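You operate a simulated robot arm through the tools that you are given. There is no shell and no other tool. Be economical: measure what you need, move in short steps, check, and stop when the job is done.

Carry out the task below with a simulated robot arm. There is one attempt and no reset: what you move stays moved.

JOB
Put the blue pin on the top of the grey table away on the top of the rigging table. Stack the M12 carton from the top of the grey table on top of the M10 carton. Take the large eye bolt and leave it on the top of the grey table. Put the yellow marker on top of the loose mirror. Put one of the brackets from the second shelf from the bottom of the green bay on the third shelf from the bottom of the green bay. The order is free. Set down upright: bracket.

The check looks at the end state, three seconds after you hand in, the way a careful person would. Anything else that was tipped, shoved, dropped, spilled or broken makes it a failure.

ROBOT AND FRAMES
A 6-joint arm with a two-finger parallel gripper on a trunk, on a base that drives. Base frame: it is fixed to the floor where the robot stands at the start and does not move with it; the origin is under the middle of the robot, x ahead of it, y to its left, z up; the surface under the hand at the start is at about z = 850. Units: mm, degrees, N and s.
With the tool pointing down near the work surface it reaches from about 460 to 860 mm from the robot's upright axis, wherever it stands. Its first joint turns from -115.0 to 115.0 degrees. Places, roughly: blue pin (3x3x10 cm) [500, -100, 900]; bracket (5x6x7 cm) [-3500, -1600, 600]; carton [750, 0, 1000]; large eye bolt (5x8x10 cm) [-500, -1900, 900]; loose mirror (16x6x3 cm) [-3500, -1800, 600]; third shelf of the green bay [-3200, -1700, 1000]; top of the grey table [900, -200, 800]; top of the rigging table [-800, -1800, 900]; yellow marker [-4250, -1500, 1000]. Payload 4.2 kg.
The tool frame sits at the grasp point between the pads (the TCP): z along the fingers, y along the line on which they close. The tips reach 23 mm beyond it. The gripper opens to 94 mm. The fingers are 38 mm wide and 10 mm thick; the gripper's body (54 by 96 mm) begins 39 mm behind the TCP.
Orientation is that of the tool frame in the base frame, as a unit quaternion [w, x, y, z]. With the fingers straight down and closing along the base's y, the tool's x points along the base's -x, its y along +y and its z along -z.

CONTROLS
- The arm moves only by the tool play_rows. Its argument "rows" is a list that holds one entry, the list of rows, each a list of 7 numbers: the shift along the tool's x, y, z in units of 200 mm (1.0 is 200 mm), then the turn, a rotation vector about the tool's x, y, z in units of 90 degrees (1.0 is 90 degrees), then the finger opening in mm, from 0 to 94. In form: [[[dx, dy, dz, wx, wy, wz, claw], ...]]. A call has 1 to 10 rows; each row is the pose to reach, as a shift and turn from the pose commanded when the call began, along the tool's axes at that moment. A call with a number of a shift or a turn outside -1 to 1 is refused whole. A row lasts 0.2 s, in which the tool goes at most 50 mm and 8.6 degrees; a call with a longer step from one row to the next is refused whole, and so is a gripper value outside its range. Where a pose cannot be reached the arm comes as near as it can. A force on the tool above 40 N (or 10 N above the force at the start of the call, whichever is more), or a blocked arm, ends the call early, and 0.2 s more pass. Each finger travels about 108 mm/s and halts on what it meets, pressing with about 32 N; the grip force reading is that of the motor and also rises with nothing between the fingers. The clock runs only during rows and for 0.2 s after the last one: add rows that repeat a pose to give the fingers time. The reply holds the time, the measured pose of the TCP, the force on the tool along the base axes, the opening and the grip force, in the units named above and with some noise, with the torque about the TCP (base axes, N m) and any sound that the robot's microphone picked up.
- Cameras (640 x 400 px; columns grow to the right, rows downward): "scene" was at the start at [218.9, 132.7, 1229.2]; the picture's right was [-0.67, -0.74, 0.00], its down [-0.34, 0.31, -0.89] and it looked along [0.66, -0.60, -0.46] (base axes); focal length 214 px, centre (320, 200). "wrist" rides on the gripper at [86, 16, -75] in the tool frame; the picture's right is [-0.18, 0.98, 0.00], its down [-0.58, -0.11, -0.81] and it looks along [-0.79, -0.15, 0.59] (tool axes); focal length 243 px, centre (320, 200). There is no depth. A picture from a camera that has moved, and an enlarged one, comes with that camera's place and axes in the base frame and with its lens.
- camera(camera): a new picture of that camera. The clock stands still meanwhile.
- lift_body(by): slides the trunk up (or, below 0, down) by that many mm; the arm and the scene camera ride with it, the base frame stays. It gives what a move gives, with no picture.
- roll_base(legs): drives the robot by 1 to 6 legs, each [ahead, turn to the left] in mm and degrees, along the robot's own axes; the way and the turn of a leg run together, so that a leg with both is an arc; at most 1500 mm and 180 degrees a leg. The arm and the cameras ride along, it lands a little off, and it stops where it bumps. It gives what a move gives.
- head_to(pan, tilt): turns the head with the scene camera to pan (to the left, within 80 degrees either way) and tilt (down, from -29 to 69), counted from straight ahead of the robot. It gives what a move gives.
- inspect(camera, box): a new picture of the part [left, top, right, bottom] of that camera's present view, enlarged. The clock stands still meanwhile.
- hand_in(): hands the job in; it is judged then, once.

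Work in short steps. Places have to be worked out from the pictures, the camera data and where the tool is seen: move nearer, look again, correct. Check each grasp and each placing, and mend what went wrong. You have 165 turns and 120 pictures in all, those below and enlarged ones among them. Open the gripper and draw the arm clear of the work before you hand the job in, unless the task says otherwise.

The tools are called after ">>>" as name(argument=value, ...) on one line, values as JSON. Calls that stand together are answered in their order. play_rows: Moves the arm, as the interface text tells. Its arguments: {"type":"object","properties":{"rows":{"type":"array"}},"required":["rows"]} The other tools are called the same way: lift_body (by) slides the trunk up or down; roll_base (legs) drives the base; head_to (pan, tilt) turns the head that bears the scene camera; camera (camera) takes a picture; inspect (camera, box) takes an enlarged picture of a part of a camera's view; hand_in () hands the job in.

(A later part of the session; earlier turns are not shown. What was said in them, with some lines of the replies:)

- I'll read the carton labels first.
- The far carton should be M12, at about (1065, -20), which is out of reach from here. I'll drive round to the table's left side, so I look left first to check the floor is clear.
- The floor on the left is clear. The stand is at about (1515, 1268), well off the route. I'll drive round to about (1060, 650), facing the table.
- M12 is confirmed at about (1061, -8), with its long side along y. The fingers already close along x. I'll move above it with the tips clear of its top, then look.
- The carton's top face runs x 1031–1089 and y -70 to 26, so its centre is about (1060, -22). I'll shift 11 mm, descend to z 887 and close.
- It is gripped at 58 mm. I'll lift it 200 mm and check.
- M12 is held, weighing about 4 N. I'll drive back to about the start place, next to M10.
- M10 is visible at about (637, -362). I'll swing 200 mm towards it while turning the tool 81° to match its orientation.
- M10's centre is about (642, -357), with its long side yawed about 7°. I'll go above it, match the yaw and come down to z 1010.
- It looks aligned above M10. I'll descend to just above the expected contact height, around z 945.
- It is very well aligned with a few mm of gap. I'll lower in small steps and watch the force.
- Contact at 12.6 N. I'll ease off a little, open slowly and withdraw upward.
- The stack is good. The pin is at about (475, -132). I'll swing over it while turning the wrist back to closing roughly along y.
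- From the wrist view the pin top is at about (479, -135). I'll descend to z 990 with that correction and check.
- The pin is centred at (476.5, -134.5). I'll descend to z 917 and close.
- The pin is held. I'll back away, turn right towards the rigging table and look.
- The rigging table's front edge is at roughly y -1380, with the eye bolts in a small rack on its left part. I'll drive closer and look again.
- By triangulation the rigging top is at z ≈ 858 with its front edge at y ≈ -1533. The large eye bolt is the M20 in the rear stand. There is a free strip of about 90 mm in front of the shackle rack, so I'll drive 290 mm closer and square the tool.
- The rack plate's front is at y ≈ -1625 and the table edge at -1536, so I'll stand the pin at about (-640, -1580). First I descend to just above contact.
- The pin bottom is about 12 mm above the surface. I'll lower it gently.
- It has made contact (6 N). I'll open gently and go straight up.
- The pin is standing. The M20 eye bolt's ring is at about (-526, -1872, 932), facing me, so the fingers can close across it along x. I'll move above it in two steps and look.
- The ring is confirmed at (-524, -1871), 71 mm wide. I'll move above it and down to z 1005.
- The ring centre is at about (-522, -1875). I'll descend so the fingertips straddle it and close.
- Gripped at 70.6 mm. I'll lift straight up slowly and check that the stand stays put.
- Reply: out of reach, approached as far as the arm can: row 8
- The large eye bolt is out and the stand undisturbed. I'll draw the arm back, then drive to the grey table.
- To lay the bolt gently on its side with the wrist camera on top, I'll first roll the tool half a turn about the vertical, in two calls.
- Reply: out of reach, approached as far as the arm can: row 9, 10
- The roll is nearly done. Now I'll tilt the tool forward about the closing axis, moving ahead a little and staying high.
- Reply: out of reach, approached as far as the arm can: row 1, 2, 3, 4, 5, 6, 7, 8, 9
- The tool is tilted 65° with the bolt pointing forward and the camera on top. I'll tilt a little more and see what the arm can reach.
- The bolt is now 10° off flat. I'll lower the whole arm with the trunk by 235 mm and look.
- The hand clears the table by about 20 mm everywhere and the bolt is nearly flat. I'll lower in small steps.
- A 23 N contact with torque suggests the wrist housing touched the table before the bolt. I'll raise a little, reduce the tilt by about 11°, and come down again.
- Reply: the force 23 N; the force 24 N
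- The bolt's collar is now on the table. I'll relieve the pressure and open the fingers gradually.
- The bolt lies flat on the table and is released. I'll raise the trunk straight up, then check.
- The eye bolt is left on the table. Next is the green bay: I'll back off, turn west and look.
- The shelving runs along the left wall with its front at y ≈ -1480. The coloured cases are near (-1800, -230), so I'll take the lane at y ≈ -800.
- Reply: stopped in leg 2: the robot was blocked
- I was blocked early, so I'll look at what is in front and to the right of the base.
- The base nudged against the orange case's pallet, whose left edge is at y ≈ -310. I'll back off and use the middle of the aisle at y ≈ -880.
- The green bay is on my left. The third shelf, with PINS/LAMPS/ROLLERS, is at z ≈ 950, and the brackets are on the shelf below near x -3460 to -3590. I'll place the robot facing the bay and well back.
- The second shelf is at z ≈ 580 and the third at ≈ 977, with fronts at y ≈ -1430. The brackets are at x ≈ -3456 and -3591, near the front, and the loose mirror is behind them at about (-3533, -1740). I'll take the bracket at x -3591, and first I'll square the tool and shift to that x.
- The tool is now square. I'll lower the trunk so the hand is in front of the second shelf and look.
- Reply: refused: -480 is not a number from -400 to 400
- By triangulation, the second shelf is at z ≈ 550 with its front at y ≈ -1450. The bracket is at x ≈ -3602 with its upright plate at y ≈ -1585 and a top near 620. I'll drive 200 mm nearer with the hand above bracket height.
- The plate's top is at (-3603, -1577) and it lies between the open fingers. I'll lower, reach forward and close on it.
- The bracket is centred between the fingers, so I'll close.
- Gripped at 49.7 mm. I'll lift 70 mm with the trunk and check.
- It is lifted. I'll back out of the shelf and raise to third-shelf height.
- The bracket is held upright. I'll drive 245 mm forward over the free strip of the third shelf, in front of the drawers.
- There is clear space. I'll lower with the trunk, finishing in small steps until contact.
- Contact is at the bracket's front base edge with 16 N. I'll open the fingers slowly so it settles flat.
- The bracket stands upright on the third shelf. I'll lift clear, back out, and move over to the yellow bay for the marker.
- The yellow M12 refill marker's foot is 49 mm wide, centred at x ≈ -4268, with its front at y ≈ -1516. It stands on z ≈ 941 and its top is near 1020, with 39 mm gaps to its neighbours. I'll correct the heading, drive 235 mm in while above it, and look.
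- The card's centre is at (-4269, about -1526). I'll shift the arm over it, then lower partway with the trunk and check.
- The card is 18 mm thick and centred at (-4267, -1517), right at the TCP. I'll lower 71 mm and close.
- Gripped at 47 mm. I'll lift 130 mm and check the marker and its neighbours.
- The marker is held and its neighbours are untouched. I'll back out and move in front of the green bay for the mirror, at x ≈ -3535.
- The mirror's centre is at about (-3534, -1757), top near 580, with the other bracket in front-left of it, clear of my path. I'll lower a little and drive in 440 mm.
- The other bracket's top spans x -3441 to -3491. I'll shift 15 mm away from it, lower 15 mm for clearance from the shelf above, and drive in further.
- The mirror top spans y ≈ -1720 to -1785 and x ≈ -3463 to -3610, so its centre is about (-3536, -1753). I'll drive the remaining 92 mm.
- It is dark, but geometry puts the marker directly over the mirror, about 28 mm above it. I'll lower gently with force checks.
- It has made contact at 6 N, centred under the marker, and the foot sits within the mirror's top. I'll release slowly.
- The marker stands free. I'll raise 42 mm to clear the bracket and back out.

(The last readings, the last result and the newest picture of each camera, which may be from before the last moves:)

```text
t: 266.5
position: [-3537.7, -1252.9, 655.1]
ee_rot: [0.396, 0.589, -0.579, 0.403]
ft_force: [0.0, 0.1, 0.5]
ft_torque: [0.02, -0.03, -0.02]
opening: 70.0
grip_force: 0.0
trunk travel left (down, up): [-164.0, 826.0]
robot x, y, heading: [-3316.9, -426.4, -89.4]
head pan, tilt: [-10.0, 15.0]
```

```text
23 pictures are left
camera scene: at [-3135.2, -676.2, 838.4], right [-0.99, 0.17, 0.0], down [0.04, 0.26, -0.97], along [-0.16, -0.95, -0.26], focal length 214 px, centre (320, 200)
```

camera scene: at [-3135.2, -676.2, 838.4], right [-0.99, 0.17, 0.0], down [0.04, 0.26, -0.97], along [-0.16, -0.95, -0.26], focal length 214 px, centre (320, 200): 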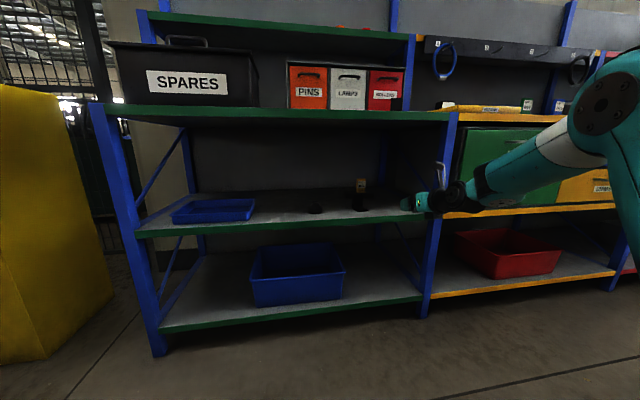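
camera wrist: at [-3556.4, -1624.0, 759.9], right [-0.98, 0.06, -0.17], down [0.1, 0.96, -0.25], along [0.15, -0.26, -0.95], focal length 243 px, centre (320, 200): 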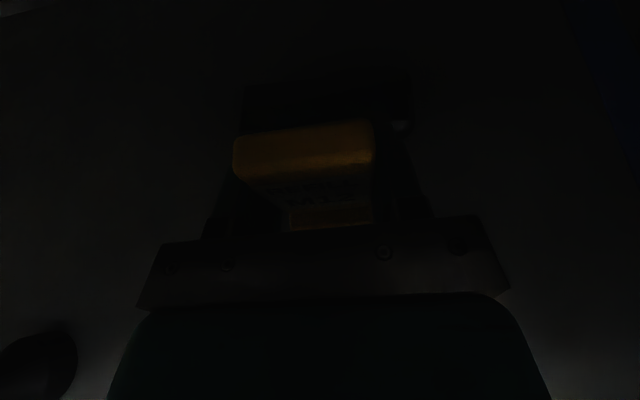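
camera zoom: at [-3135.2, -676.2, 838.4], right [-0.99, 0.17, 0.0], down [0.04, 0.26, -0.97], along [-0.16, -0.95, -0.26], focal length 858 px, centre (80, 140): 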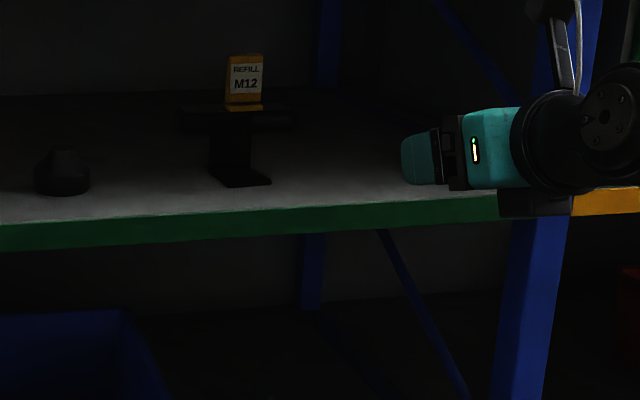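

The marker stands on the mirror and the second bracket is undisturbed. I'll raise the trunk and verify the bracket on the third shelf.

>>> lift_body(by=400)

>>> head_to(pan=-25, tilt=20)

>>> camera(camera="scene")

>>> inspect(camera="scene", box=[230, 150, 430, 260])

```text
t: 270.4
position: [-3539.5, -1253.1, 1054.9]
ee_rot: [0.396, 0.588, -0.579, 0.403]
ft_force: [-0.5, -1.0, -0.7]
ft_torque: [0.02, -0.01, 0.0]
opening: 69.9
grip_force: 0.1
trunk travel left (down, up): [-564.0, 426.0]
robot x, y, heading: [-3314.4, -434.5, -89.6]
head pan, tilt: [-10.0, 15.0]
```

```text
t: 271.1
position: [-3538.6, -1252.3, 1055.7]
ee_rot: [0.396, 0.588, -0.579, 0.402]
ft_force: [0.1, -0.2, 0.1]
ft_torque: [-0.01, -0.02, 0.01]
opening: 70.0
grip_force: 0.0
trunk travel left (down, up): [-564.0, 426.0]
robot x, y, heading: [-3315.0, -432.5, -89.5]
head pan, tilt: [-25.0, 20.0]
```

```text
22 pictures are left
camera scene: at [-3158.4, -668.8, 1230.3], right [-0.91, 0.42, 0.0], down [0.14, 0.31, -0.94], along [-0.39, -0.85, -0.34], focal length 214 px, centre (320, 200)
```

scene: 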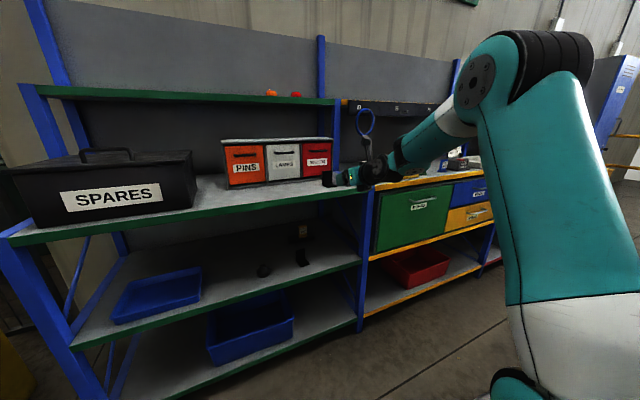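

```text
3.20 times, centred on (330, 205) of scene
camera zoom: at [-3158.4, -668.8, 1230.3], right [-0.91, 0.42, 0.0], down [0.14, 0.31, -0.94], along [-0.39, -0.85, -0.34], focal length 686 px, centre (288, 184)
```

zoom: 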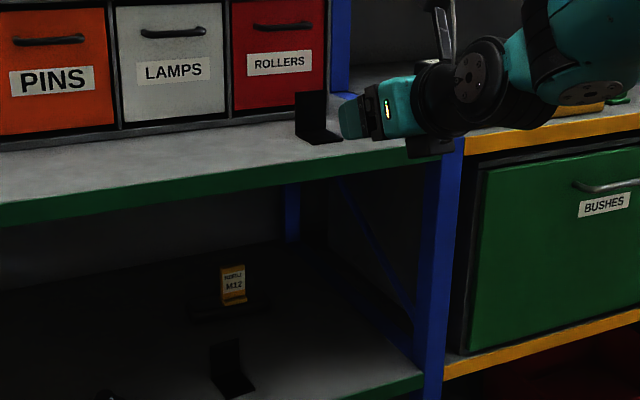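

All five placements are checked, the gripper is open and the arm is clear of the bay. I'm handing in.

>>> hand_in()

```text
The job is handed in.
```

I finished all five placements and handed the job in, but on the way to the green bay the base bumped the pallet under the orange case. I backed off at once and didn't check whether it had shifted.

- **Blue pin:** it is standing on the rigging table.
- **M12 carton:** it is stacked squarely on the M10 carton.
- **Large eye bolt:** the M20 one is lying flat on the grey table.
- **Yellow marker:** it is standing on the loose mirror.
- **Bracket:** it is upright on the third shelf of the green bay.
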